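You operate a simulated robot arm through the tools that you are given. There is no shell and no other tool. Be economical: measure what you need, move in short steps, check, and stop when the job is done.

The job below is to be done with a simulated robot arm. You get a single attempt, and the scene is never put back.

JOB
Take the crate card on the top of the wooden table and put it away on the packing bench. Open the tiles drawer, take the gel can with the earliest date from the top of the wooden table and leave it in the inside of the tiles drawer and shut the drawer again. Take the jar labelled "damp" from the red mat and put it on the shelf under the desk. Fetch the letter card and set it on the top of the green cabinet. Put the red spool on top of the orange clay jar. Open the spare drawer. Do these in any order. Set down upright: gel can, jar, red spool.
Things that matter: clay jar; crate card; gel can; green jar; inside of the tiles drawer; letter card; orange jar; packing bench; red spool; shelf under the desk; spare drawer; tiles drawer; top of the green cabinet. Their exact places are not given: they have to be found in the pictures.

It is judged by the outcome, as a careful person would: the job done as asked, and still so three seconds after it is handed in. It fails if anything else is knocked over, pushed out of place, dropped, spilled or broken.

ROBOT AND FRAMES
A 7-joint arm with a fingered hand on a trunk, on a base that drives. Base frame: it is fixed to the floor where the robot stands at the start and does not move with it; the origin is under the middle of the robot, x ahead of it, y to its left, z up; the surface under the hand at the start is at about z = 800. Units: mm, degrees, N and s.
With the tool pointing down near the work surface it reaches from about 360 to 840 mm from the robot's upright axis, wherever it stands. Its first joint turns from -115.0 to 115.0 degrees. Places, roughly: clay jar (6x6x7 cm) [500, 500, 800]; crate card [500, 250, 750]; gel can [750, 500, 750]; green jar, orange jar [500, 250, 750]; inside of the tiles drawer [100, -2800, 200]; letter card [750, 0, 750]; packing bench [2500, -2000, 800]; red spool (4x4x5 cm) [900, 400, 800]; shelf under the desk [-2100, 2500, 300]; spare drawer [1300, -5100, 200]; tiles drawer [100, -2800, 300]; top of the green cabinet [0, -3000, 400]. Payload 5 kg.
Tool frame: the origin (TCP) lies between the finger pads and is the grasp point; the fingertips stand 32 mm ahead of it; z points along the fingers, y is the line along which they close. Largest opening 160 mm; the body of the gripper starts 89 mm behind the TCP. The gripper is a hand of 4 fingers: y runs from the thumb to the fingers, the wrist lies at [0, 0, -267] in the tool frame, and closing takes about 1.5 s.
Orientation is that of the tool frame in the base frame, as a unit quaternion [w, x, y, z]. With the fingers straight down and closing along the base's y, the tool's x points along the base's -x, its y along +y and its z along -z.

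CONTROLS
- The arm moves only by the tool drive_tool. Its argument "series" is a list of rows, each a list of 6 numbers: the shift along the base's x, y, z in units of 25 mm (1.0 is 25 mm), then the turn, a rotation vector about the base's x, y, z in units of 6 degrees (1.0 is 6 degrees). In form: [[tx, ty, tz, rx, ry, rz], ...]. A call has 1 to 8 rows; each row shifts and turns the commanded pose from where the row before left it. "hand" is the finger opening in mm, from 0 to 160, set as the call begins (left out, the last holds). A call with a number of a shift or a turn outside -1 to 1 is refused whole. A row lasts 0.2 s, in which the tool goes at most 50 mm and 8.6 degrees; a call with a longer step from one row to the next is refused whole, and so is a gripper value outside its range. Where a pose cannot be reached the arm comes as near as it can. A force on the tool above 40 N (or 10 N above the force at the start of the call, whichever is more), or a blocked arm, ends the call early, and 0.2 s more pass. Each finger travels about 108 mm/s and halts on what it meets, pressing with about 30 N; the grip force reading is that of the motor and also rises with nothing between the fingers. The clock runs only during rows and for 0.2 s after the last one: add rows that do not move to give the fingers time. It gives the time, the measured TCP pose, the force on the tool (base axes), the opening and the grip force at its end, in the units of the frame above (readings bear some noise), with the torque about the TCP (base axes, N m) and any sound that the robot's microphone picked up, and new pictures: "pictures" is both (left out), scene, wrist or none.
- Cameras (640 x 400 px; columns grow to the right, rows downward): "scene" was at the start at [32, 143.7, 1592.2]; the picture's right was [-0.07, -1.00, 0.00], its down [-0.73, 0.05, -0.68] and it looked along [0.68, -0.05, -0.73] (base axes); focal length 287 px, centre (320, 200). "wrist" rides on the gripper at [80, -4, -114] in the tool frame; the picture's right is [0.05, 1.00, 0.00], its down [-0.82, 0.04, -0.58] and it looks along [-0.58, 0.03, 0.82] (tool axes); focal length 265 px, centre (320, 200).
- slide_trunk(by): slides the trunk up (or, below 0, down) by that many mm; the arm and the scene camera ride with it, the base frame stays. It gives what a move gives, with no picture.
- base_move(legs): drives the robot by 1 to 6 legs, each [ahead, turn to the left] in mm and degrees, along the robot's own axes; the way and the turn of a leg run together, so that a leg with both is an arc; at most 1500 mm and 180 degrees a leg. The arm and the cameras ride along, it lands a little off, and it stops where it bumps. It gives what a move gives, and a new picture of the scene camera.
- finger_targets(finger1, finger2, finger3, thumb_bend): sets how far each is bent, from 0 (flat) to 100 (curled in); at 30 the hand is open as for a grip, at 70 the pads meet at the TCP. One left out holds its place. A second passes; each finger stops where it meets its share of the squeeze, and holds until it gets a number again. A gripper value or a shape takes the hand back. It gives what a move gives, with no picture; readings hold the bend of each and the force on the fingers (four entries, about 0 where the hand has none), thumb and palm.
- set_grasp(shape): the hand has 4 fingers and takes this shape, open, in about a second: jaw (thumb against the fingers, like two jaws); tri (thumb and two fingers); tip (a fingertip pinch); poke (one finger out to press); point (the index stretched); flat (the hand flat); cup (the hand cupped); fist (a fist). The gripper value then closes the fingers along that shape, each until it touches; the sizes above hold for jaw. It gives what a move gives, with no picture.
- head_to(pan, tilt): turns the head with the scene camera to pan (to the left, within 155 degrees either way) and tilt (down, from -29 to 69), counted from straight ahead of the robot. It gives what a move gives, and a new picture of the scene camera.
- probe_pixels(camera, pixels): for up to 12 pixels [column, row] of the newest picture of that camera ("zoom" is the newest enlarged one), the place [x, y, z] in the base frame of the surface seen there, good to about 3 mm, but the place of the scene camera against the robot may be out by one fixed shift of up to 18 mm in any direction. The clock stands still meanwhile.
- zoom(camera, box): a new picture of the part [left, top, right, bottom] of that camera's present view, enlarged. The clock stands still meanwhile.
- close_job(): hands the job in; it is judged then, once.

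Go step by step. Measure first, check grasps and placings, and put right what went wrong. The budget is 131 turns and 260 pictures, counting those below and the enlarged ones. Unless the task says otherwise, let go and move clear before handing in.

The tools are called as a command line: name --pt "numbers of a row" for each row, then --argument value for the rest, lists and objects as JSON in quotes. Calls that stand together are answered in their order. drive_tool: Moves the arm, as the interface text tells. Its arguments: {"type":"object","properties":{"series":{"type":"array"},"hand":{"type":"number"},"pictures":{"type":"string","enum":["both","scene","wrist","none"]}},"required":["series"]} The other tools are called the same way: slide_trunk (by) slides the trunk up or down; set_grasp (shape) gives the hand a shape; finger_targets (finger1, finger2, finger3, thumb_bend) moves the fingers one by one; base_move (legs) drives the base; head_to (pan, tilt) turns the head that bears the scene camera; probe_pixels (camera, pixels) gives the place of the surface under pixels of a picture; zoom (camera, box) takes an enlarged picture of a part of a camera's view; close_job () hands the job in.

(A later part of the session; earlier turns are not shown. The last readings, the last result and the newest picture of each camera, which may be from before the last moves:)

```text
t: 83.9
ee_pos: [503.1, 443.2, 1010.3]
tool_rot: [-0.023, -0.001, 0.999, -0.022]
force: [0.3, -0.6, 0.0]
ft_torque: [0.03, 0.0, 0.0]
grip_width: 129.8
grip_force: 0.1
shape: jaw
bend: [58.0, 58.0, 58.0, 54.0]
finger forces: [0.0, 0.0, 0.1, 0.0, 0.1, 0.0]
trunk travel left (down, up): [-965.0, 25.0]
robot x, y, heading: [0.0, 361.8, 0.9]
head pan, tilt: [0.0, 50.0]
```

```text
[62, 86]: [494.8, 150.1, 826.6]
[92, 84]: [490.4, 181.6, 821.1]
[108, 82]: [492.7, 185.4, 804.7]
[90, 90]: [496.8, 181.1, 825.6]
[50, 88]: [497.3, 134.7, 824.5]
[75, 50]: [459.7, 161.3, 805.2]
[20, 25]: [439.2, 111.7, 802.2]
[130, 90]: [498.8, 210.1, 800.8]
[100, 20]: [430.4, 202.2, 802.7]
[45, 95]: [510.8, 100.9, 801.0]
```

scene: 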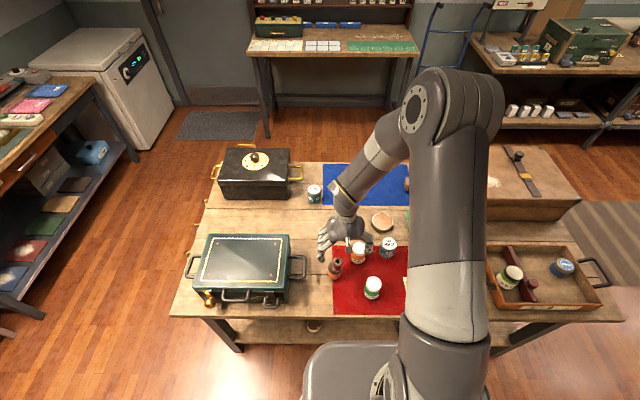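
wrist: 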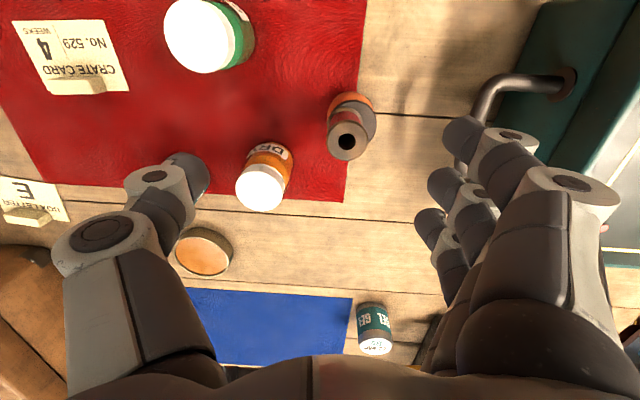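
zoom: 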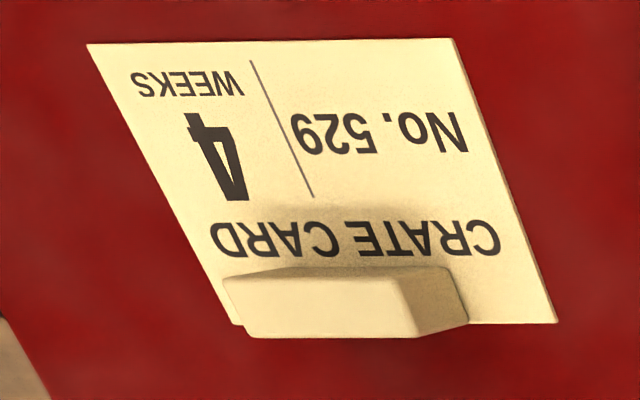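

Card's block: y 135–183, x ≈ 490–505, top 826. I go above it while turning the hand 90° so it closes across the block's thin side.

drive_tool --pt "0 -0.71 -0.2 0 0 -0.94" --pt "0 -0.71 -0.2 0 0 -0.94" --pt "0 -0.71 -0.2 0 0 -0.94" --pt "0 -0.71 -0.2 0 0 -0.94" --pt "0 -0.71 -0.2 0 0 -0.94" --pt "0 -0.71 -0.2 0 0 -0.94" --pt "0 -0.71 -0.2 0 0 -0.94" --pt "0 -0.71 -0.2 0 0 -0.94" --hand 80 --pictures "none"

drive_tool --pt "0 -0.71 -0.3 0 0 -0.94" --pt "0 -0.71 -0.3 0 0 -0.94" --pt "0 -0.71 -0.3 0 0 -0.94" --pt "0 -0.71 -0.3 0 0 -0.94" --pt "0 -0.71 -0.3 0 0 -0.94" --pt "0 -0.71 -0.3 0 0 -0.94" --pt "0 -0.71 -0.3 0 0 -0.94" --pt "0 -0.71 -0.3 0 0 -0.94" --pictures "wrist"

```text
t: 85.7
ee_pos: [503.3, 299.8, 969.2]
tool_rot: [-0.029, 0.385, 0.923, -0.011]
force: [0.7, 0.7, -0.5]
ft_torque: [0.04, 0.04, 0.0]
grip_width: 80.9
grip_force: 0.0
shape: jaw
bend: [72.0, 72.0, 72.0, 70.0]
finger forces: [0.1, 0.0, 0.1, 0.0, 0.1, 0.0]
trunk travel left (down, up): [-965.0, 25.0]
robot x, y, heading: [3.4, 363.2, 0.7]
head pan, tilt: [0.0, 50.0]
```

```text
t: 87.5
ee_pos: [502.5, 157.9, 908.9]
tool_rot: [-0.031, 0.709, 0.705, 0.002]
force: [-0.8, 0.3, -0.1]
ft_torque: [0.03, 0.02, 0.04]
grip_width: 80.6
grip_force: 0.0
shape: jaw
bend: [72.0, 72.0, 72.0, 70.0]
finger forces: [0.1, 0.0, 0.0, 0.0, 0.1, 0.0]
trunk travel left (down, up): [-965.0, 25.0]
robot x, y, heading: [1.7, 361.1, 0.9]
head pan, tilt: [0.0, 50.0]
```

wrist: 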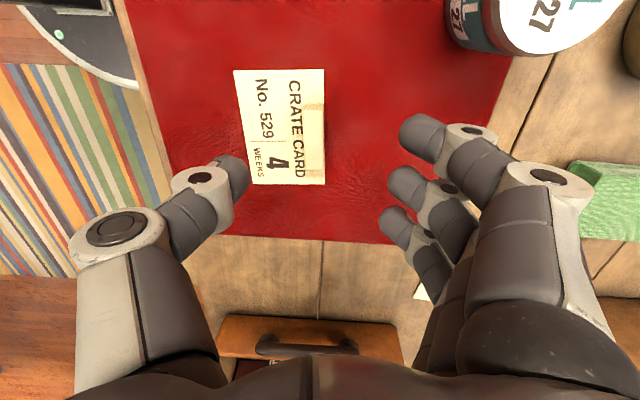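

zoom --camera "wrist" --box '[220, 50, 360, 200]'

probe_pixels --camera "wrist" --pixels '[[314, 105], [314, 150], [309, 125], [321, 125], [317, 125], [325, 70], [325, 185], [234, 70], [305, 125], [314, 95], [314, 160]]'

```text
2.67 times, centred on (290, 125) of wrist
```

zoom: 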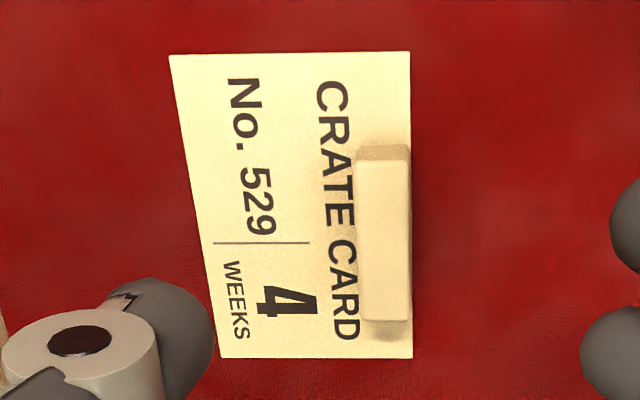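

```text
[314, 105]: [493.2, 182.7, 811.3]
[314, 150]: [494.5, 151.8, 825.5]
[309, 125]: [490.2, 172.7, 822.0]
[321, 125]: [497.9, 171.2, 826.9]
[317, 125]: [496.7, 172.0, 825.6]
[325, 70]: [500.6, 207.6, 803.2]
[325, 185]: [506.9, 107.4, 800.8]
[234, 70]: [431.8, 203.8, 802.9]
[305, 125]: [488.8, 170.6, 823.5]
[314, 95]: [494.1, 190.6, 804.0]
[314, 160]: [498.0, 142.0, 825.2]
```

Block centre (495,160), top 826. I descend to TCP z≈841 and close.

drive_tool --pt "-0.28 0.06 -0.68 0 0 0" --pt "0 0 -0.68 0 0 0" --pt "0 0 -0.68 0 0 0" --pt "0 0 -0.66 0 0 0" --pt "0 0 0 0 0 0" --hand 60 --pictures "wrist"

drive_tool --pt "0 0 0 0 0 0" --pt "0 0 0 0 0 0" --pt "0 0 0 0 0 0" --pt "0 0 0 0 0 0" --pt "0 0 0 0 0 0" --pt "0 0 0 0 0 0" --hand 5 --pictures "wrist"

```text
t: 88.7
ee_pos: [495.1, 159.2, 841.3]
tool_rot: [-0.032, 0.708, 0.706, 0.002]
force: [-0.9, 0.3, -0.2]
ft_torque: [0.0, 0.0, 0.0]
grip_width: 60.9
grip_force: 0.0
shape: jaw
bend: [73.0, 73.0, 73.0, 70.0]
finger forces: [0.0, 0.0, 0.0, 0.0, 0.0, 0.0]
trunk travel left (down, up): [-965.0, 25.0]
robot x, y, heading: [-3.6, 362.5, 1.0]
head pan, tilt: [0.0, 50.0]
```

wrist: 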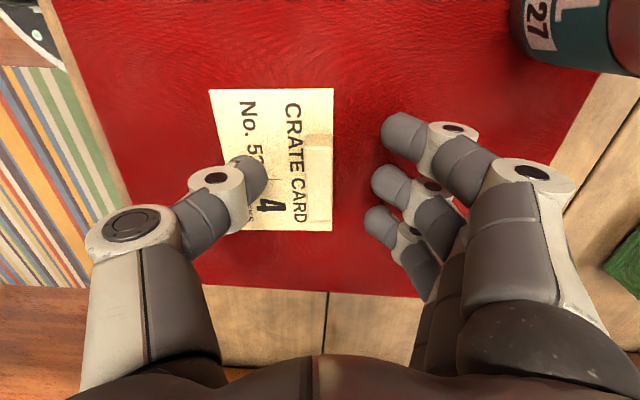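

```text
t: 90.1
ee_pos: [495.3, 159.4, 842.2]
tool_rot: [-0.031, 0.708, 0.706, 0.002]
force: [-0.6, 0.2, 0.4]
ft_torque: [0.04, 0.0, -0.01]
grip_width: 6.5
grip_force: 29.5
shape: jaw
bend: [71.0, 71.0, 71.0, 70.0]
finger forces: [4.3, 14.1, 9.7, 0.0, 26.9, 0.0]
trunk travel left (down, up): [-965.0, 25.0]
robot x, y, heading: [1.9, 363.1, 0.9]
head pan, tilt: [0.0, 50.0]
```

wrist: 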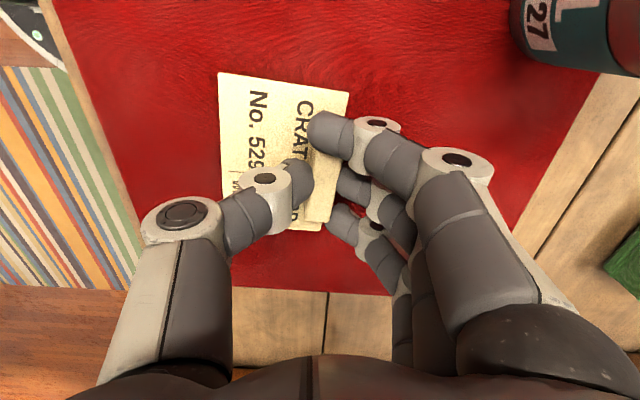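

All three fingers and thumb grip the block. I lift.

drive_tool --pt "0 0 0.5 0 0 0" --pt "0 0 1 0 0 0" --pt "0 0 1 0 0 0" --pt "0 0 1 0 0 0" --pt "0 0 1 0 0 0" --pt "0 0 1 0 0 0" --pt "0 0 1 0 0 0" --pt "0 0 1 0 0 0" --pictures "both"

```text
t: 91.9
ee_pos: [493.4, 160.9, 1030.6]
tool_rot: [-0.032, 0.709, 0.705, 0.003]
force: [-1.3, 0.2, -0.3]
ft_torque: [0.0, -0.02, 0.03]
grip_width: 6.4
grip_force: 29.9
shape: jaw
bend: [71.0, 71.0, 71.0, 70.0]
finger forces: [4.3, 14.3, 9.6, 0.1, 26.8, 0.2]
trunk travel left (down, up): [-965.0, 25.0]
robot x, y, heading: [0.5, 357.8, 0.7]
head pan, tilt: [0.0, 50.0]
```

scene: 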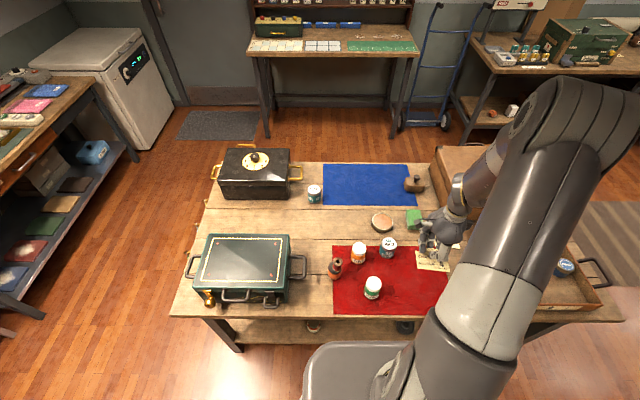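
wrist: 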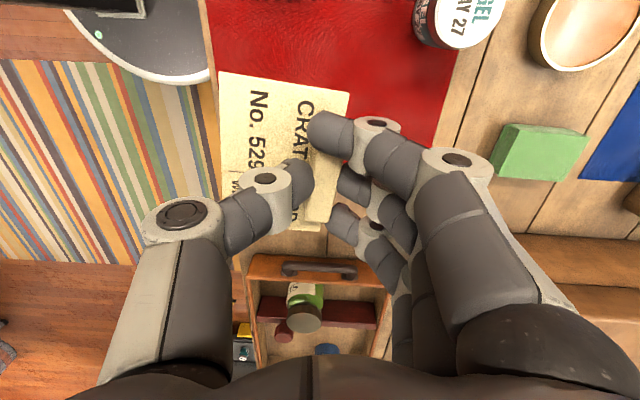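

Card held well. Before driving I check the table's right end and the way to the bench.

head_to --pan -60 --tilt 35

probe_pixels --camera "scene" --pixels '[[300, 300], [250, 250], [350, 250], [400, 250], [450, 250], [320, 150], [250, 120], [200, 60]]'

```text
t: 93.2
ee_pos: [494.2, 159.1, 1028.8]
tool_rot: [-0.032, 0.708, 0.705, 0.002]
force: [0.0, 0.0, 0.1]
ft_torque: [0.01, -0.02, -0.02]
grip_width: 6.3
grip_force: 30.0
shape: jaw
bend: [71.0, 71.0, 71.0, 70.0]
finger forces: [4.2, 14.4, 9.5, 0.0, 26.7, 0.1]
trunk travel left (down, up): [-965.0, 25.0]
robot x, y, heading: [2.8, 361.7, 0.8]
head pan, tilt: [-60.0, 35.0]
```

scene: 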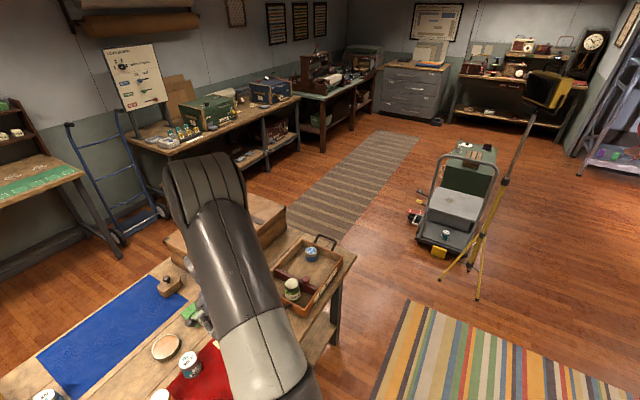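

```text
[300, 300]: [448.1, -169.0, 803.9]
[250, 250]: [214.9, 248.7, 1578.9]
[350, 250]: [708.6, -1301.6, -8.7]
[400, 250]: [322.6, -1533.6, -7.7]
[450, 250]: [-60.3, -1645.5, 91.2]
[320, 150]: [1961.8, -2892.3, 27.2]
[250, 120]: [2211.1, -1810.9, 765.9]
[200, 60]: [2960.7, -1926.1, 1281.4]
```

probe_pixels --camera "scene" --pixels '[[354, 257], [318, 352], [335, 345], [328, 238], [130, 140], [298, 100], [225, 133], [270, 108], [150, 140], [477, 298], [507, 180], [440, 275]]'

zoom --camera "scene" --box '[120, 60, 320, 180]'

```text
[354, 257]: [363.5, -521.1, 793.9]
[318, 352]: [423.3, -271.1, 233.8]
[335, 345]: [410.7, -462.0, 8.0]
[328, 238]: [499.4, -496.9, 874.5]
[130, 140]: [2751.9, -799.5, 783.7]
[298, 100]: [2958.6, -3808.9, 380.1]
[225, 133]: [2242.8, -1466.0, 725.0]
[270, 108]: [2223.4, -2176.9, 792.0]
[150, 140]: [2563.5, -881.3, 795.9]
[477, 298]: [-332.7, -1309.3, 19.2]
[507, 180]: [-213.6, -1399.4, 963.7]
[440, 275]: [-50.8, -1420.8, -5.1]
```

```text
3.20 times, centred on (220, 120) of scene
```

zoom: 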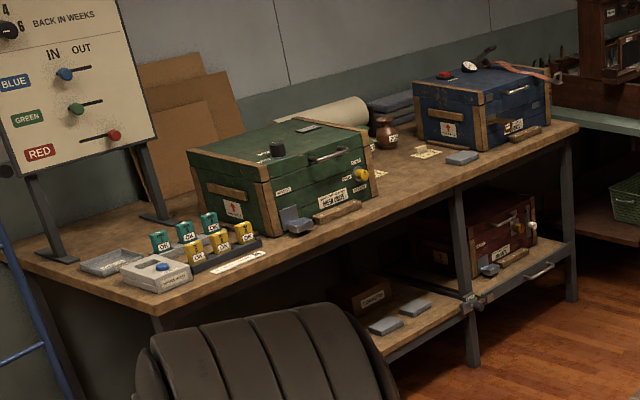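

Table corner ≈ (363,−521); bench front edge x≈2220, y −900…−2550, with free space between green and blue crates near y −1900. I drive around the table, tripod and cart.

base_move --legs '[[-80, 0], [0, -91], [900, 0], [0, 35], [450, 0], [0, 21]]'

base_move --legs '[[1000, 0], [760, 0], [0, 34]]'

head_to --pan 5 --tilt 38

```text
t: 107.6
ee_pos: [466.5, -1376.9, 1028.9]
tool_rot: [-0.029, 0.888, 0.46, 0.012]
force: [0.3, 0.2, -0.2]
ft_torque: [-0.02, 0.01, 0.01]
grip_width: 6.1
grip_force: 29.9
shape: jaw
bend: [71.0, 71.0, 71.0, 70.0]
finger forces: [3.9, 14.0, 9.3, 0.0, 25.9, 0.1]
trunk travel left (down, up): [-965.0, 25.0]
robot x, y, heading: [179.8, -929.9, -34.2]
head pan, tilt: [-60.0, 35.0]
```

scene: 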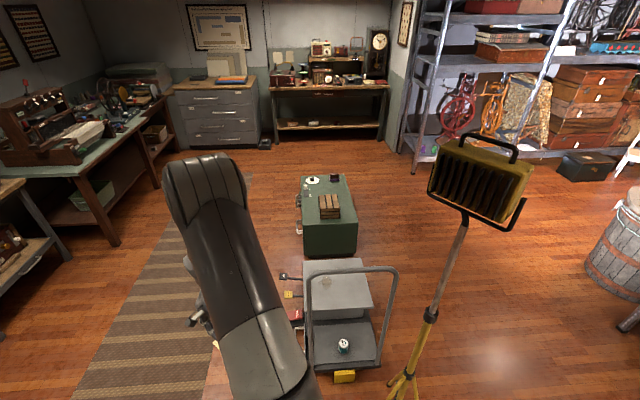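

```text
t: 118.1
ee_pos: [2115.4, -2125.9, 1028.5]
tool_rot: [-0.032, 0.718, 0.695, 0.002]
force: [0.9, 0.1, -0.8]
ft_torque: [-0.02, 0.0, 0.01]
grip_width: 5.8
grip_force: 30.0
shape: jaw
bend: [71.0, 71.0, 71.0, 70.0]
finger forces: [3.8, 13.9, 9.2, 0.0, 25.9, 0.0]
trunk travel left (down, up): [-965.0, 25.0]
robot x, y, heading: [1629.9, -1913.9, -0.9]
head pan, tilt: [-60.0, 35.0]
```

scene: 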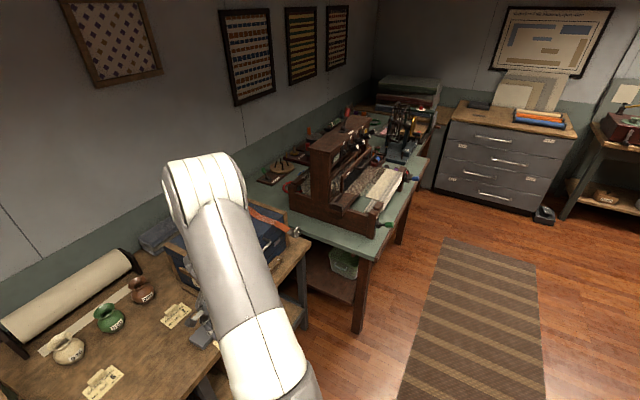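

```text
t: 119.5
ee_pos: [2116.1, -2127.5, 1029.7]
tool_rot: [-0.032, 0.718, 0.695, 0.002]
force: [0.6, 0.7, -0.4]
ft_torque: [0.01, -0.03, 0.02]
grip_width: 5.8
grip_force: 30.6
shape: jaw
bend: [71.0, 71.0, 71.0, 70.0]
finger forces: [3.8, 14.0, 9.3, 0.0, 25.8, 0.1]
trunk travel left (down, up): [-965.0, 25.0]
robot x, y, heading: [1626.3, -1911.5, -1.1]
head pan, tilt: [5.0, 38.0]
```

scene: 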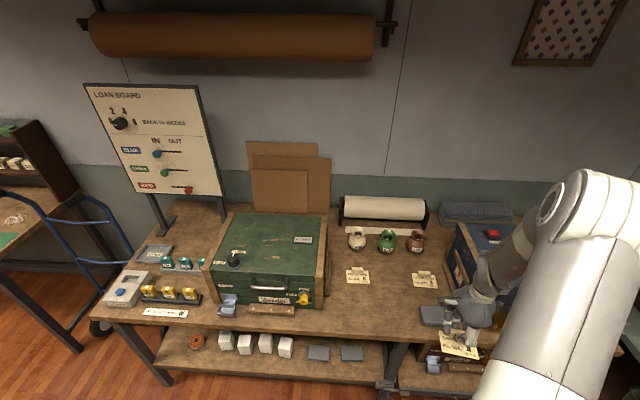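

The bench has clear space near (380,310). I probe it.

probe_pixels --camera "scene" --pixels '[[380, 310], [360, 320], [400, 300], [360, 278], [425, 280], [330, 295], [380, 338], [430, 315], [290, 305]]'

zoom --camera "scene" --box '[310, 190, 470, 350]'

```text
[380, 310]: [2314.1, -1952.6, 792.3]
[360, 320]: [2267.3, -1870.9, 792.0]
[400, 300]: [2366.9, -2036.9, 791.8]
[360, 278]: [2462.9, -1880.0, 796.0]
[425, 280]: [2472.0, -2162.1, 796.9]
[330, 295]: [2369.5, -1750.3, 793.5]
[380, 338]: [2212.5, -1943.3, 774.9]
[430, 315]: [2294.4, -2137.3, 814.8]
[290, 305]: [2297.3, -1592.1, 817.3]
```

```text
2.50 times, centred on (390, 270) of scene
```

zoom: 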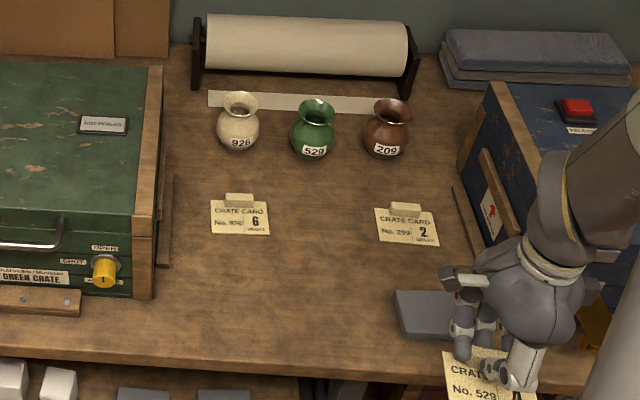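

Jars 926, 529, 209 stand there with the 926 and 209 cards in front of theirs, so card 529 belongs in the gap near (2450,−2020). I drive 120 mm closer and move over it.

base_move --legs '[[120, 0]]'

drive_tool --pt "0.6 0.6 0 0 0 0" --pt "0.9 0.6 0 0 0 0" --pt "0.9 0.6 -0.3 0 0 0" --pt "0.9 0.6 -0.6 0 0 0" --pt "0.9 0.6 -0.6 0 0 0" --pt "0.9 0.6 -0.6 0 0 0" --pt "0.9 0.6 -0.6 0 0 0" --pt "0.9 0.1 -0.6 0 0 0" --pictures "both"

```text
t: 120.7
ee_pos: [2234.4, -2129.1, 1030.1]
tool_rot: [-0.032, 0.718, 0.695, 0.001]
force: [1.8, 0.2, -0.5]
ft_torque: [0.03, 0.04, 0.0]
grip_width: 5.9
grip_force: 29.9
shape: jaw
bend: [71.0, 71.0, 71.0, 70.0]
finger forces: [3.9, 14.0, 9.3, 0.0, 25.8, 0.0]
trunk travel left (down, up): [-965.0, 25.0]
robot x, y, heading: [1747.1, -1912.1, -1.2]
head pan, tilt: [5.0, 38.0]
```

scene: 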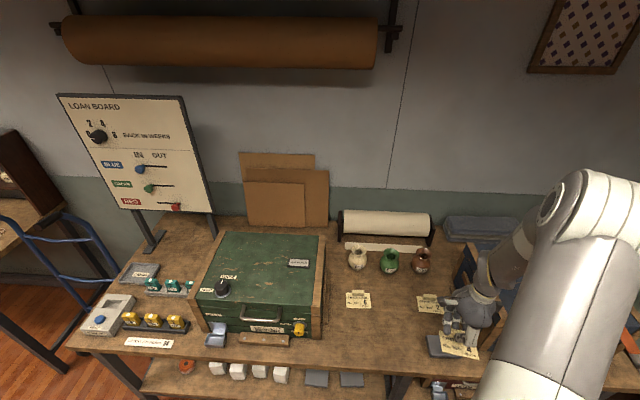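

```text
t: 122.5
ee_pos: [2406.9, -2021.6, 945.1]
tool_rot: [-0.032, 0.719, 0.694, 0.002]
force: [-0.1, -0.1, 0.0]
ft_torque: [0.01, 0.02, 0.0]
grip_width: 5.9
grip_force: 30.0
shape: jaw
bend: [71.0, 71.0, 71.0, 71.0]
finger forces: [3.8, 14.0, 9.2, 0.1, 25.9, 0.1]
trunk travel left (down, up): [-965.0, 25.0]
robot x, y, heading: [1743.1, -1911.3, -1.2]
head pan, tilt: [5.0, 38.0]
```

scene: 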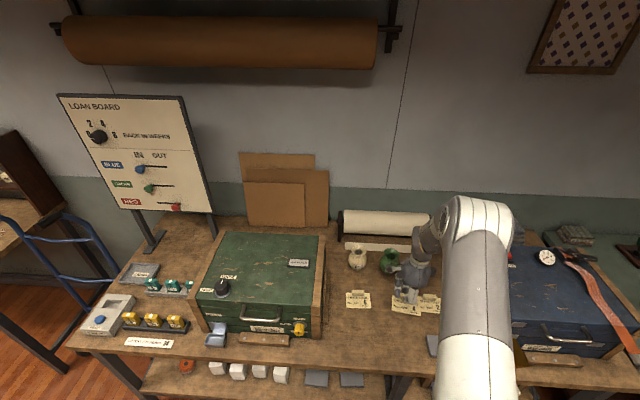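
wrist: 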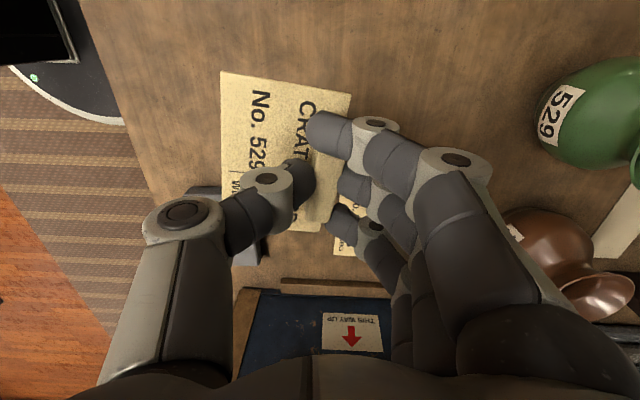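

Probing neighbours and bench height with the wrist camera.

probe_pixels --camera "wrist" --pixels '[[347, 225], [345, 245], [338, 235], [560, 130], [300, 40], [400, 40], [445, 110], [260, 20]]'

probe_pixels --camera "scene" --pixels '[[347, 300], [370, 300], [372, 290], [420, 310], [440, 310], [432, 297]]'

```text
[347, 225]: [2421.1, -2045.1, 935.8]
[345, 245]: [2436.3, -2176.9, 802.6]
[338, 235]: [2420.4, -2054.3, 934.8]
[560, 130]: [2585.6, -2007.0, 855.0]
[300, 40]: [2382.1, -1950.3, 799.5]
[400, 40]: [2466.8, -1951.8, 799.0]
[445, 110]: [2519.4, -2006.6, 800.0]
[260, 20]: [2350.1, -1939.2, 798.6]
```

```text
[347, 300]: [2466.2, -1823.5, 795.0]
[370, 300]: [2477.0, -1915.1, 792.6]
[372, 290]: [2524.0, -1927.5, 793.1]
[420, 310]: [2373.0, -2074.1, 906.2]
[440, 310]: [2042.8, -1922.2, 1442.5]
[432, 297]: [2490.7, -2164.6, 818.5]
```

Gap is −1925…−2105; I lower at (2432,−2017).

drive_tool --pt "0.5 0.1 -0.8 0 0 0" --pt "0.5 0.1 -0.8 0 0 0" --pt "0 0 -0.8 0 0 0" --pt "0 0 -0.8 0 0 0" --pt "0 0 -0.72 0 0 0" --pt "0 0 0 0 0 0" --pictures "none"

drive_tool --pt "0 0 -0.1 0 0 0" --pt "0 0 0 0 0 0" --pictures "none"

drive_tool --pt "0 0 -0.08 0 0 0" --pt "0 0 0 0 0 0" --pictures "wrist"

```text
t: 123.9
ee_pos: [2428.8, -2014.1, 848.8]
tool_rot: [-0.031, 0.718, 0.695, 0.002]
force: [0.3, 1.1, 0.1]
ft_torque: [0.01, 0.0, -0.01]
grip_width: 5.9
grip_force: 29.7
shape: jaw
bend: [71.0, 71.0, 71.0, 71.0]
finger forces: [3.7, 14.0, 9.1, 0.0, 25.6, 0.0]
trunk travel left (down, up): [-965.0, 25.0]
robot x, y, heading: [1745.7, -1914.3, -0.9]
head pan, tilt: [5.0, 38.0]
```

```text
t: 124.5
ee_pos: [2429.4, -2015.9, 846.3]
tool_rot: [-0.031, 0.719, 0.694, 0.002]
force: [-0.7, 0.4, -0.3]
ft_torque: [0.0, 0.04, -0.03]
grip_width: 5.8
grip_force: 29.7
shape: jaw
bend: [71.0, 71.0, 71.0, 71.0]
finger forces: [3.8, 14.0, 9.1, 0.0, 25.7, 0.2]
trunk travel left (down, up): [-965.0, 25.0]
robot x, y, heading: [1743.3, -1911.3, -1.2]
head pan, tilt: [5.0, 38.0]
```

```text
t: 125.1
ee_pos: [2430.5, -2015.6, 843.4]
tool_rot: [-0.031, 0.719, 0.694, 0.002]
force: [-0.4, -0.8, -0.6]
ft_torque: [-0.01, -0.03, 0.0]
grip_width: 6.0
grip_force: 29.7
shape: jaw
bend: [71.0, 71.0, 71.0, 71.0]
finger forces: [3.7, 14.0, 9.2, 0.0, 25.7, 0.0]
trunk travel left (down, up): [-965.0, 25.0]
robot x, y, heading: [1745.2, -1914.8, -0.8]
head pan, tilt: [5.0, 38.0]
```

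wrist: 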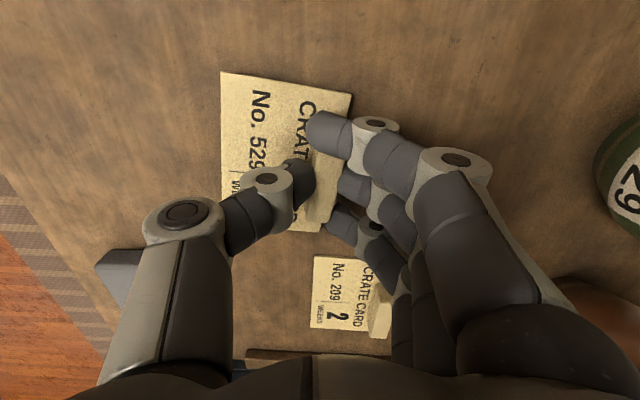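

drive_tool --pt "0 0 -0.08 0 0 0" --pt "0 0 0 0 0 0" --pictures "none"

drive_tool --pt "0 0 -0.08 0 0 0" --pt "0 0 0 0 0 0" --pictures "none"

drive_tool --pt "0 0 -0.04 0 0 0" --pt "0 0 0 0 0 0" --pictures "none"

```text
t: 125.7
ee_pos: [2431.0, -2016.5, 842.3]
tool_rot: [-0.031, 0.718, 0.695, 0.003]
force: [-0.3, 0.0, 0.0]
ft_torque: [-0.02, 0.01, 0.01]
grip_width: 5.9
grip_force: 30.1
shape: jaw
bend: [71.0, 71.0, 71.0, 71.0]
finger forces: [3.7, 14.0, 9.1, 0.0, 25.7, 0.1]
trunk travel left (down, up): [-965.0, 25.0]
robot x, y, heading: [1747.0, -1912.3, -0.9]
head pan, tilt: [5.0, 38.0]
```

```text
t: 126.3
ee_pos: [2431.3, -2016.8, 840.4]
tool_rot: [-0.031, 0.719, 0.695, 0.002]
force: [-2.0, 1.4, 8.9]
ft_torque: [0.03, 0.0, 0.06]
grip_width: 5.8
grip_force: 30.1
shape: jaw
bend: [72.0, 71.0, 71.0, 71.0]
finger forces: [3.8, 14.0, 9.6, 0.1, 29.1, 0.1]
trunk travel left (down, up): [-965.0, 25.0]
robot x, y, heading: [1745.0, -1913.8, -1.0]
head pan, tilt: [5.0, 38.0]
```

```text
t: 126.9
ee_pos: [2430.3, -2016.7, 840.3]
tool_rot: [-0.031, 0.719, 0.695, 0.002]
force: [-1.9, 1.5, 15.0]
ft_torque: [-0.01, -0.06, 0.07]
grip_width: 6.0
grip_force: 30.1
shape: jaw
bend: [72.0, 71.0, 71.0, 71.0]
finger forces: [3.9, 14.8, 9.9, 0.0, 31.1, 0.1]
trunk travel left (down, up): [-965.0, 25.0]
robot x, y, heading: [1746.7, -1911.0, -0.8]
head pan, tilt: [5.0, 38.0]
```

Contact at 15 N. I relieve a bit, open, and rise.

drive_tool --pt "0 0 0.04 0 0 0" --pt "0 0 0 0 0 0" --pt "0 0 0 0 0 0" --pt "0 0 0 0 0 0" --pt "0 0 0 0 0 0" --pt "0 0 0 0 0 0" --hand 70 --pictures "wrist"

drive_tool --pt "0 0 0.5 0 0 0" --pt "0 0 1 0 0 0" --pt "0 0 1 0 0 0" --pt "0 0 1 0 0 0" --pt "0 0 1 0 0 0" --pt "-0.5 0 1 0 0 0" --pt "-1 0 1 0 0 0" --pt "-1 0 1 0 0 0" --pictures "wrist"

```text
t: 128.3
ee_pos: [2430.2, -2016.3, 839.9]
tool_rot: [-0.032, 0.719, 0.695, 0.002]
force: [0.4, -0.1, -0.1]
ft_torque: [0.03, 0.0, -0.02]
grip_width: 69.4
grip_force: 0.1
shape: jaw
bend: [73.0, 73.0, 73.0, 70.0]
finger forces: [0.1, 0.0, 0.1, 0.0, 0.0, 0.0]
trunk travel left (down, up): [-965.0, 25.0]
robot x, y, heading: [1743.9, -1917.0, -1.1]
head pan, tilt: [5.0, 38.0]
```

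wrist: 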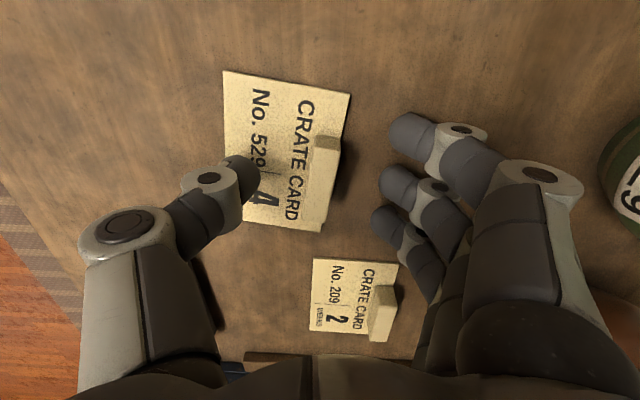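

```text
t: 130.1
ee_pos: [2366.7, -2015.6, 1030.0]
tool_rot: [-0.032, 0.719, 0.695, 0.003]
force: [-0.2, 1.0, 0.0]
ft_torque: [-0.04, -0.02, 0.03]
grip_width: 69.1
grip_force: 0.1
shape: jaw
bend: [73.0, 73.0, 73.0, 70.0]
finger forces: [0.1, 0.0, 0.0, 0.0, 0.1, 0.0]
trunk travel left (down, up): [-965.0, 25.0]
robot x, y, heading: [1745.9, -1916.2, -1.0]
head pan, tilt: [5.0, 38.0]
```

wrist: 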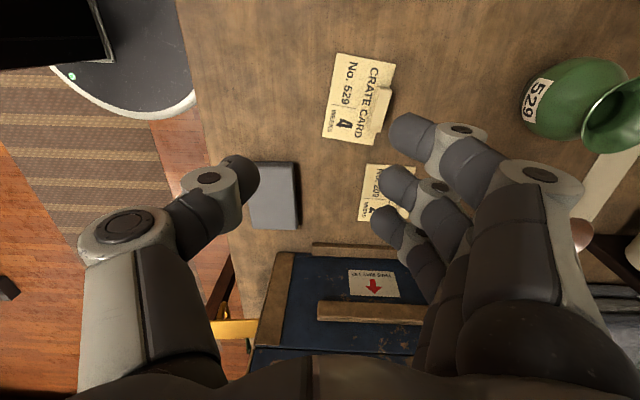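

Card is on the bench beside its jar. Next I go to the grey chest for the spare drawer.

base_move --legs '[[-300, 0], [0, -89], [1400, 0]]'

head_to --pan 5 --tilt 30

zoom --camera "scene" --box '[180, 80, 460, 280]'

```text
t: 142.4
ee_pos: [1310.1, -3901.0, 1029.4]
tool_rot: [-0.021, 0.999, -0.023, 0.024]
force: [-0.2, 0.0, -0.4]
ft_torque: [-0.01, -0.02, 0.04]
grip_width: 69.4
grip_force: 0.0
shape: jaw
bend: [73.0, 73.0, 73.0, 70.0]
finger forces: [0.0, 0.0, 0.0, 0.1, 0.0, 0.0]
trunk travel left (down, up): [-965.0, 25.0]
robot x, y, heading: [1420.9, -3277.4, -91.8]
head pan, tilt: [5.0, 38.0]
```

scene: 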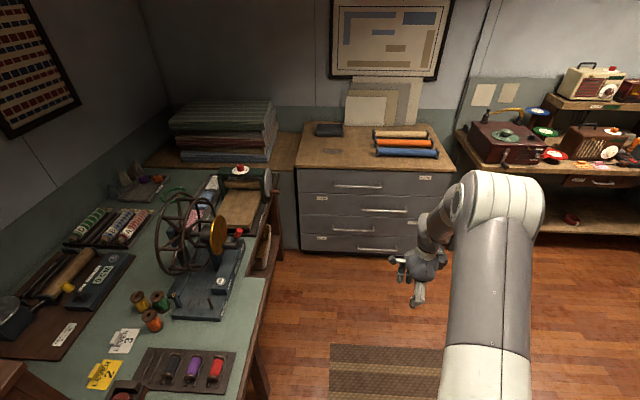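

```text
t: 143.1
ee_pos: [1309.4, -3900.0, 1030.8]
tool_rot: [-0.021, 0.999, -0.024, 0.025]
force: [0.7, 0.0, 0.3]
ft_torque: [0.01, 0.0, 0.03]
grip_width: 69.5
grip_force: 0.1
shape: jaw
bend: [73.0, 73.0, 73.0, 70.0]
finger forces: [0.0, 0.0, 0.1, 0.0, 0.1, 0.1]
trunk travel left (down, up): [-965.0, 25.0]
robot x, y, heading: [1421.1, -3276.8, -91.5]
head pan, tilt: [5.0, 30.0]
```

scene: 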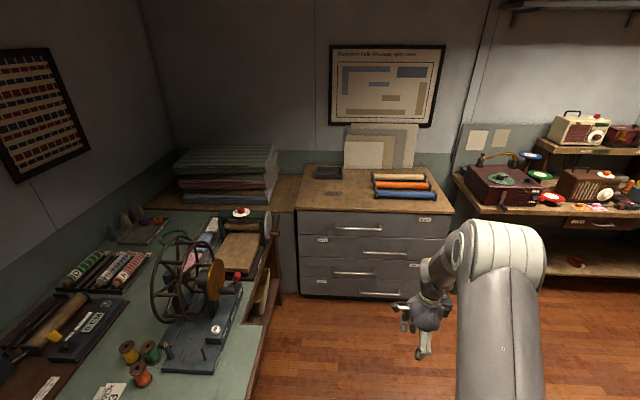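

```text
2.00 times, centred on (320, 180) of scene
```

zoom: 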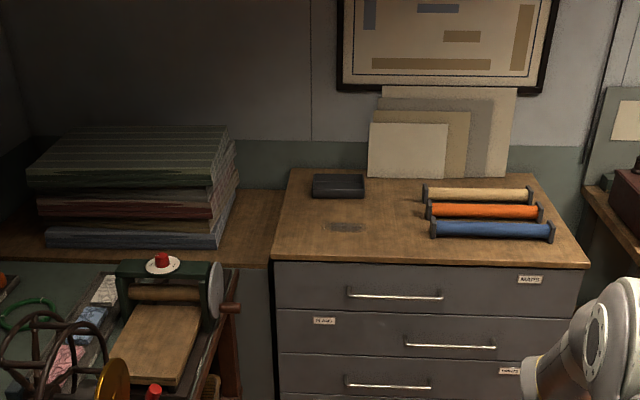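

zoom --camera "scene" --box '[295, 205, 455, 305]'

zoom --camera "scene" --box '[300, 230, 350, 290]'

zoom --camera "scene" --box '[395, 210, 445, 290]'

probe_pixels --camera "scene" --pixels '[[360, 228], [385, 253], [355, 273], [380, 294], [320, 225], [430, 245], [300, 296], [425, 296], [321, 281], [322, 240]]'

```text
4.00 times, centred on (375, 255) of scene
```

zoom: 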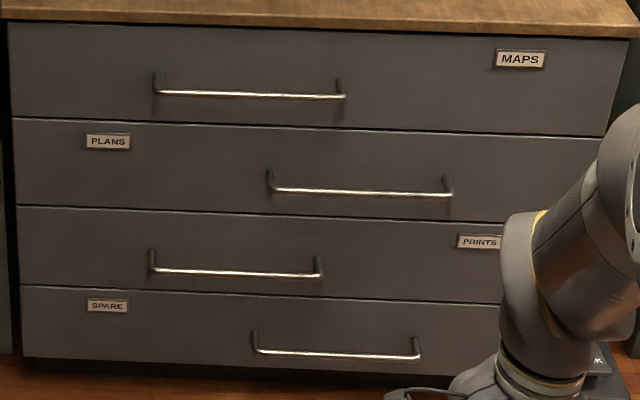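

```text
6.67 times, centred on (325, 260) of scene
```

zoom: 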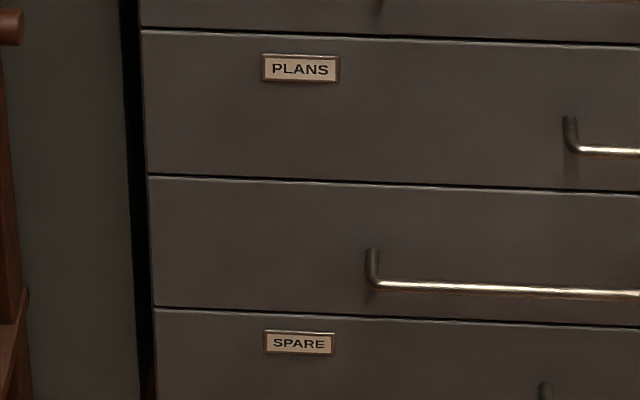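

```text
5.00 times, centred on (420, 250) of scene
```

zoom: 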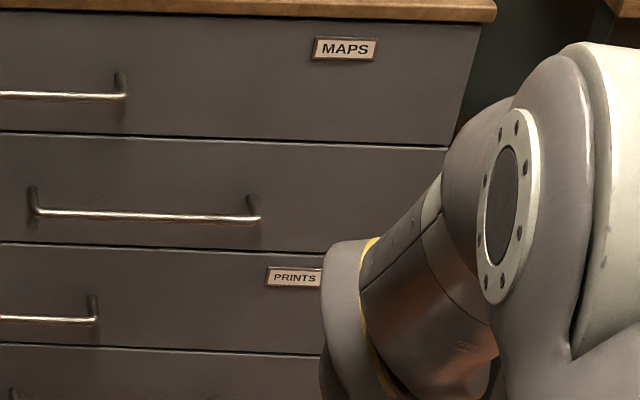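

```text
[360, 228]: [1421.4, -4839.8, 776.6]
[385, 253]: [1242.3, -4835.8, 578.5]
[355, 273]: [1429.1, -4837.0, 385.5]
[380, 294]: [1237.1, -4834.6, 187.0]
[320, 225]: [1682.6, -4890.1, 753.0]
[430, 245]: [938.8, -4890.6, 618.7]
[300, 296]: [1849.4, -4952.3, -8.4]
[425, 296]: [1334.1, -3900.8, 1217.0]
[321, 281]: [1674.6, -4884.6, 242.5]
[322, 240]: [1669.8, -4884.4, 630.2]
```

The bottom drawer is SPARE; its bar is at about (1240,−4835,187), 50 mm off the face. I'll turn the hand level (fingers forward, closing vertically) and lower the trunk.

drive_tool --pt "0 -0.95 0.05 -0.94 0 0" --pt "0 -0.95 0.15 -0.94 0 0" --pt "0 -0.95 0.25 -0.94 0 0" --pt "0 -0.95 0.35 -0.94 0 0" --pt "0 -0.9 0.4 -0.94 0 0" --pt "0 -0.85 0.5 -0.94 0 0" --pt "0 -0.8 0.55 -0.94 0 0" --pt "0 -0.7 0.65 -0.94 0 0" --pictures "none"

drive_tool --pt "0 -0.65 0.7 -0.94 0 0" --pt "0 -0.6 0.8 -0.94 0 0" --pt "0 -0.5 0.85 -0.94 0 0" --pt "0 -0.4 0.9 -0.94 0 0" --pt "0 -0.3 0.95 -0.94 0 0" --pt "0 -0.2 0.95 -0.94 0 0" --pt "0 -0.1 0.95 -0.94 0 0" --pt "0 0 0.95 -0.94 0 0" --pictures "scene"

```text
t: 144.9
ee_pos: [1308.5, -4076.6, 1102.0]
tool_rot: [0.365, 0.93, -0.012, 0.031]
force: [-0.3, 0.2, 0.1]
ft_torque: [0.0, 0.02, 0.01]
grip_width: 69.4
grip_force: 0.0
shape: jaw
bend: [73.0, 73.0, 73.0, 70.0]
finger forces: [0.0, 0.0, 0.0, 0.1, 0.0, 0.0]
trunk travel left (down, up): [-965.0, 25.0]
robot x, y, heading: [1421.3, -3279.1, -91.9]
head pan, tilt: [5.0, 30.0]
```

```text
t: 146.7
ee_pos: [1310.0, -4145.7, 1278.6]
tool_rot: [0.694, 0.719, 0.001, 0.034]
force: [0.2, 0.0, 1.1]
ft_torque: [0.04, 0.0, 0.02]
grip_width: 69.8
grip_force: 0.0
shape: jaw
bend: [73.0, 73.0, 73.0, 70.0]
finger forces: [0.0, 0.1, 0.0, 0.0, 0.0, 0.0]
trunk travel left (down, up): [-965.0, 25.0]
robot x, y, heading: [1415.4, -3280.0, -91.9]
head pan, tilt: [5.0, 30.0]
```

scene: 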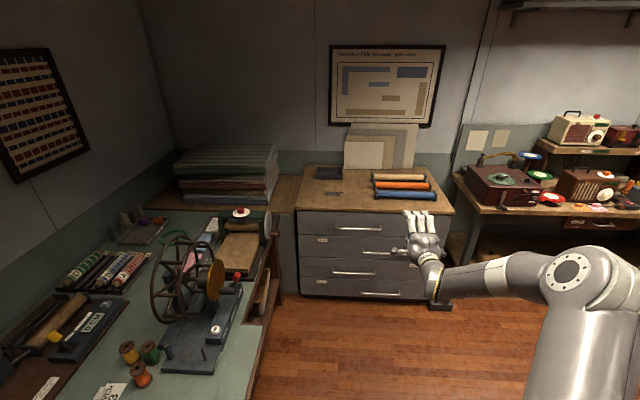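

Hand is level. Lowering the trunk.

slide_trunk --by -940

base_move --legs '[[420, 0]]'

```text
refused: -940 is not a number from -400 to 400
```

```text
t: 149.2
ee_pos: [1295.4, -4564.2, 1277.3]
tool_rot: [0.693, 0.72, 0.0, 0.033]
force: [0.3, -0.4, -0.7]
ft_torque: [-0.01, 0.02, 0.02]
grip_width: 69.5
grip_force: 0.1
shape: jaw
bend: [73.0, 73.0, 73.0, 70.0]
finger forces: [0.0, 0.0, 0.1, 0.0, 0.0, 0.0]
trunk travel left (down, up): [-965.0, 25.0]
robot x, y, heading: [1408.4, -3699.6, -91.7]
head pan, tilt: [5.0, 30.0]
```

scene: 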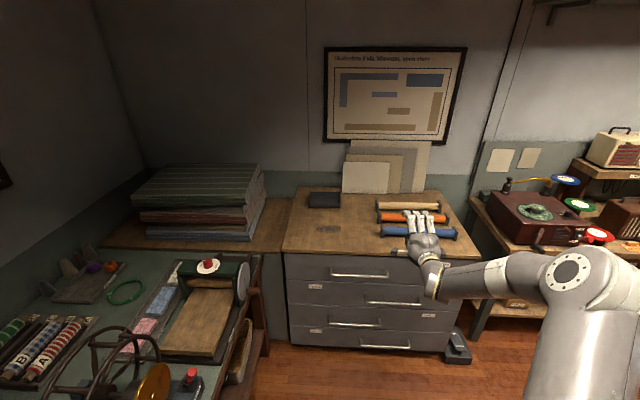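

Slides are limited to 400; I lower in steps.

slide_trunk --by -400

slide_trunk --by -400

slide_trunk --by -140

drive_tool --pt "-0.3 0 -1 0 0 0" --pt "-0.3 0 -1 0 0 0" --pt "-0.3 0 -1 0 0 0" --pt "-0.3 0 -1 0 0 0" --pt "-0.3 0 -1 0 0 0" --pictures "both"

```text
t: 153.1
ee_pos: [1294.6, -4563.5, 878.1]
tool_rot: [0.693, 0.72, 0.0, 0.032]
force: [-0.3, 0.0, -0.6]
ft_torque: [0.0, 0.0, 0.01]
grip_width: 69.6
grip_force: 0.1
shape: jaw
bend: [73.0, 73.0, 73.0, 70.0]
finger forces: [0.1, 0.1, 0.0, 0.1, 0.1, 0.1]
trunk travel left (down, up): [-565.0, 425.0]
robot x, y, heading: [1406.6, -3697.5, -91.9]
head pan, tilt: [5.0, 30.0]
```

```text
t: 156.9
ee_pos: [1296.0, -4562.0, 478.7]
tool_rot: [0.693, 0.72, -0.001, 0.033]
force: [-0.3, -0.5, 1.1]
ft_torque: [-0.01, -0.01, 0.0]
grip_width: 69.8
grip_force: 0.0
shape: jaw
bend: [73.0, 73.0, 73.0, 70.0]
finger forces: [0.0, 0.0, 0.0, 0.0, 0.0, 0.1]
trunk travel left (down, up): [-165.0, 825.0]
robot x, y, heading: [1409.6, -3695.5, -91.6]
head pan, tilt: [5.0, 30.0]
```

```text
t: 158.6
ee_pos: [1295.2, -4563.1, 337.6]
tool_rot: [0.693, 0.72, 0.0, 0.032]
force: [-0.5, 0.0, -1.1]
ft_torque: [0.02, 0.02, -0.01]
grip_width: 69.6
grip_force: 0.0
shape: jaw
bend: [73.0, 73.0, 73.0, 70.0]
finger forces: [0.0, 0.0, 0.0, 0.0, 0.1, 0.1]
trunk travel left (down, up): [-25.0, 965.0]
robot x, y, heading: [1407.3, -3699.8, -91.6]
head pan, tilt: [5.0, 30.0]
```

```text
t: 159.8
ee_pos: [1259.2, -4564.5, 213.4]
tool_rot: [0.694, 0.719, 0.001, 0.033]
force: [0.1, 0.0, 0.3]
ft_torque: [0.03, -0.03, 0.04]
grip_width: 69.6
grip_force: 0.1
shape: jaw
bend: [73.0, 73.0, 73.0, 70.0]
finger forces: [0.0, 0.0, 0.1, 0.0, 0.1, 0.1]
trunk travel left (down, up): [-25.0, 965.0]
robot x, y, heading: [1410.6, -3696.1, -91.8]
head pan, tilt: [5.0, 30.0]
```

scene: 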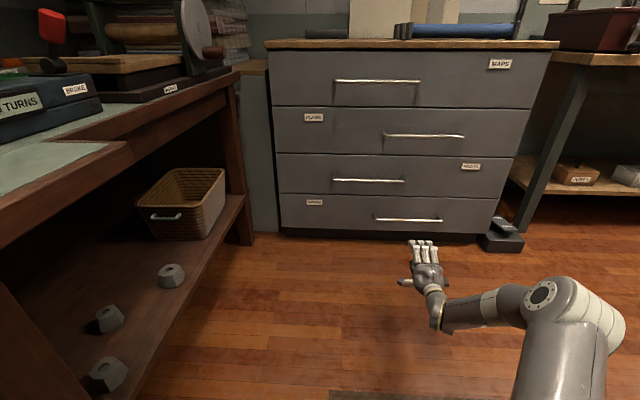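
wrist: 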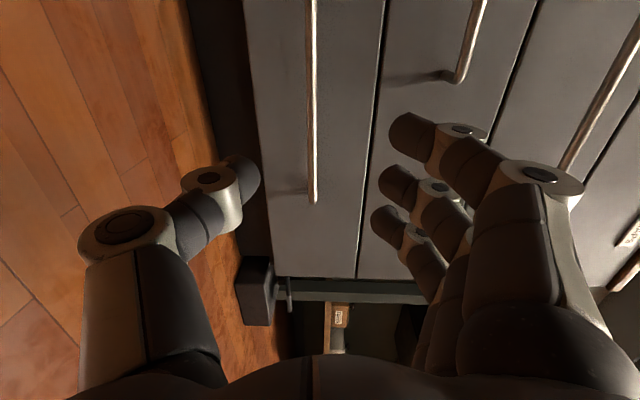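

Spare's bar is at column 313 in the wrist view, ending at row 200. I probe it.

probe_pixels --camera "wrist" --pixels '[[313, 30], [313, 100], [313, 150], [312, 190], [311, 197], [280, 120], [340, 120], [340, 200], [440, 78], [475, 30]]'

probe_pixels --camera "scene" --pixels '[[378, 219], [408, 221], [440, 221], [360, 205], [314, 202]]'

```text
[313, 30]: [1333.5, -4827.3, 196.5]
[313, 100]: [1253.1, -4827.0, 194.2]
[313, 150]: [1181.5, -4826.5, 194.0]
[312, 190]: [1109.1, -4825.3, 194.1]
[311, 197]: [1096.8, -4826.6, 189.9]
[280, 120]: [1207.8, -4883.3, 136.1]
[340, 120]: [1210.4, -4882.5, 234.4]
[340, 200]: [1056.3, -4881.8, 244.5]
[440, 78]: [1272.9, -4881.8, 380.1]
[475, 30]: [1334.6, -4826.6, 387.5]
```

```text
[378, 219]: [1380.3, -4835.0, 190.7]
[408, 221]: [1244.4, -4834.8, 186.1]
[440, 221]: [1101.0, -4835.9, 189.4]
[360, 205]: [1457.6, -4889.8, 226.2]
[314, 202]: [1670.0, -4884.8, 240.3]
```

Bar centre (1240,−4830,194). I drive 190 mm closer, align the arm, then approach.

base_move --legs '[[190, 0]]'

drive_tool --pt "-0.25 0 -0.4 0 0 0" --pt "-0.25 0 -0.4 0 0 0" --pt "0 0 0 0 0 0" --hand 80 --pictures "wrist"

probe_pixels --camera "wrist" --pixels '[[313, 100], [318, 150], [318, 100], [310, 150], [315, 60]]'

```text
t: 161.3
ee_pos: [1253.4, -4755.5, 212.5]
tool_rot: [0.694, 0.72, 0.001, 0.032]
force: [-0.8, 0.1, 1.0]
ft_torque: [-0.03, 0.0, -0.01]
grip_width: 69.5
grip_force: 0.1
shape: jaw
bend: [73.0, 73.0, 73.0, 70.0]
finger forces: [0.0, 0.0, 0.1, 0.0, 0.0, 0.1]
trunk travel left (down, up): [-25.0, 965.0]
robot x, y, heading: [1401.4, -3889.8, -92.1]
head pan, tilt: [5.0, 30.0]
```

scene: 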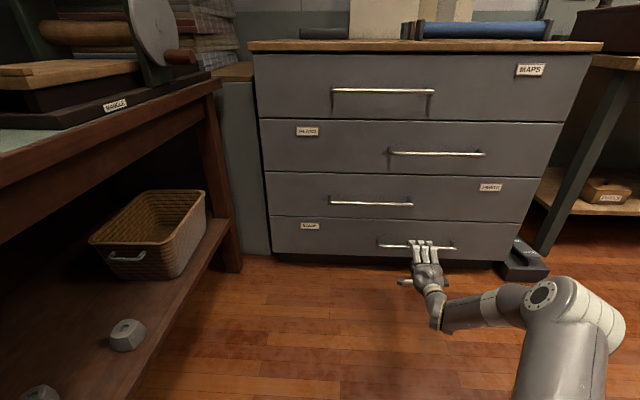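

```text
t: 162.1
ee_pos: [1240.8, -4756.5, 191.7]
tool_rot: [0.694, 0.72, -0.001, 0.033]
force: [0.3, -0.8, -0.2]
ft_torque: [0.01, -0.01, 0.0]
grip_width: 79.1
grip_force: 0.1
shape: jaw
bend: [72.0, 72.0, 72.0, 70.0]
finger forces: [0.1, 0.0, 0.1, 0.1, 0.0, 0.0]
trunk travel left (down, up): [-25.0, 965.0]
robot x, y, heading: [1401.7, -3883.5, -91.7]
head pan, tilt: [5.0, 30.0]
```

wrist: 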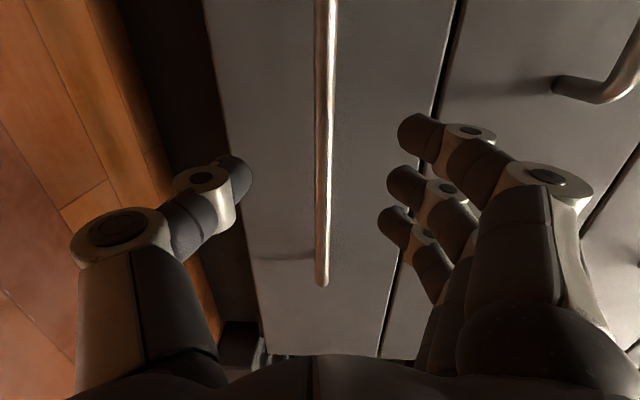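

```text
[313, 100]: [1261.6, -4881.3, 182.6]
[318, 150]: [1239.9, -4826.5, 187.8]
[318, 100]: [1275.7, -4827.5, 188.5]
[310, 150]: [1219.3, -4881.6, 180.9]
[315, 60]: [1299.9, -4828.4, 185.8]
```

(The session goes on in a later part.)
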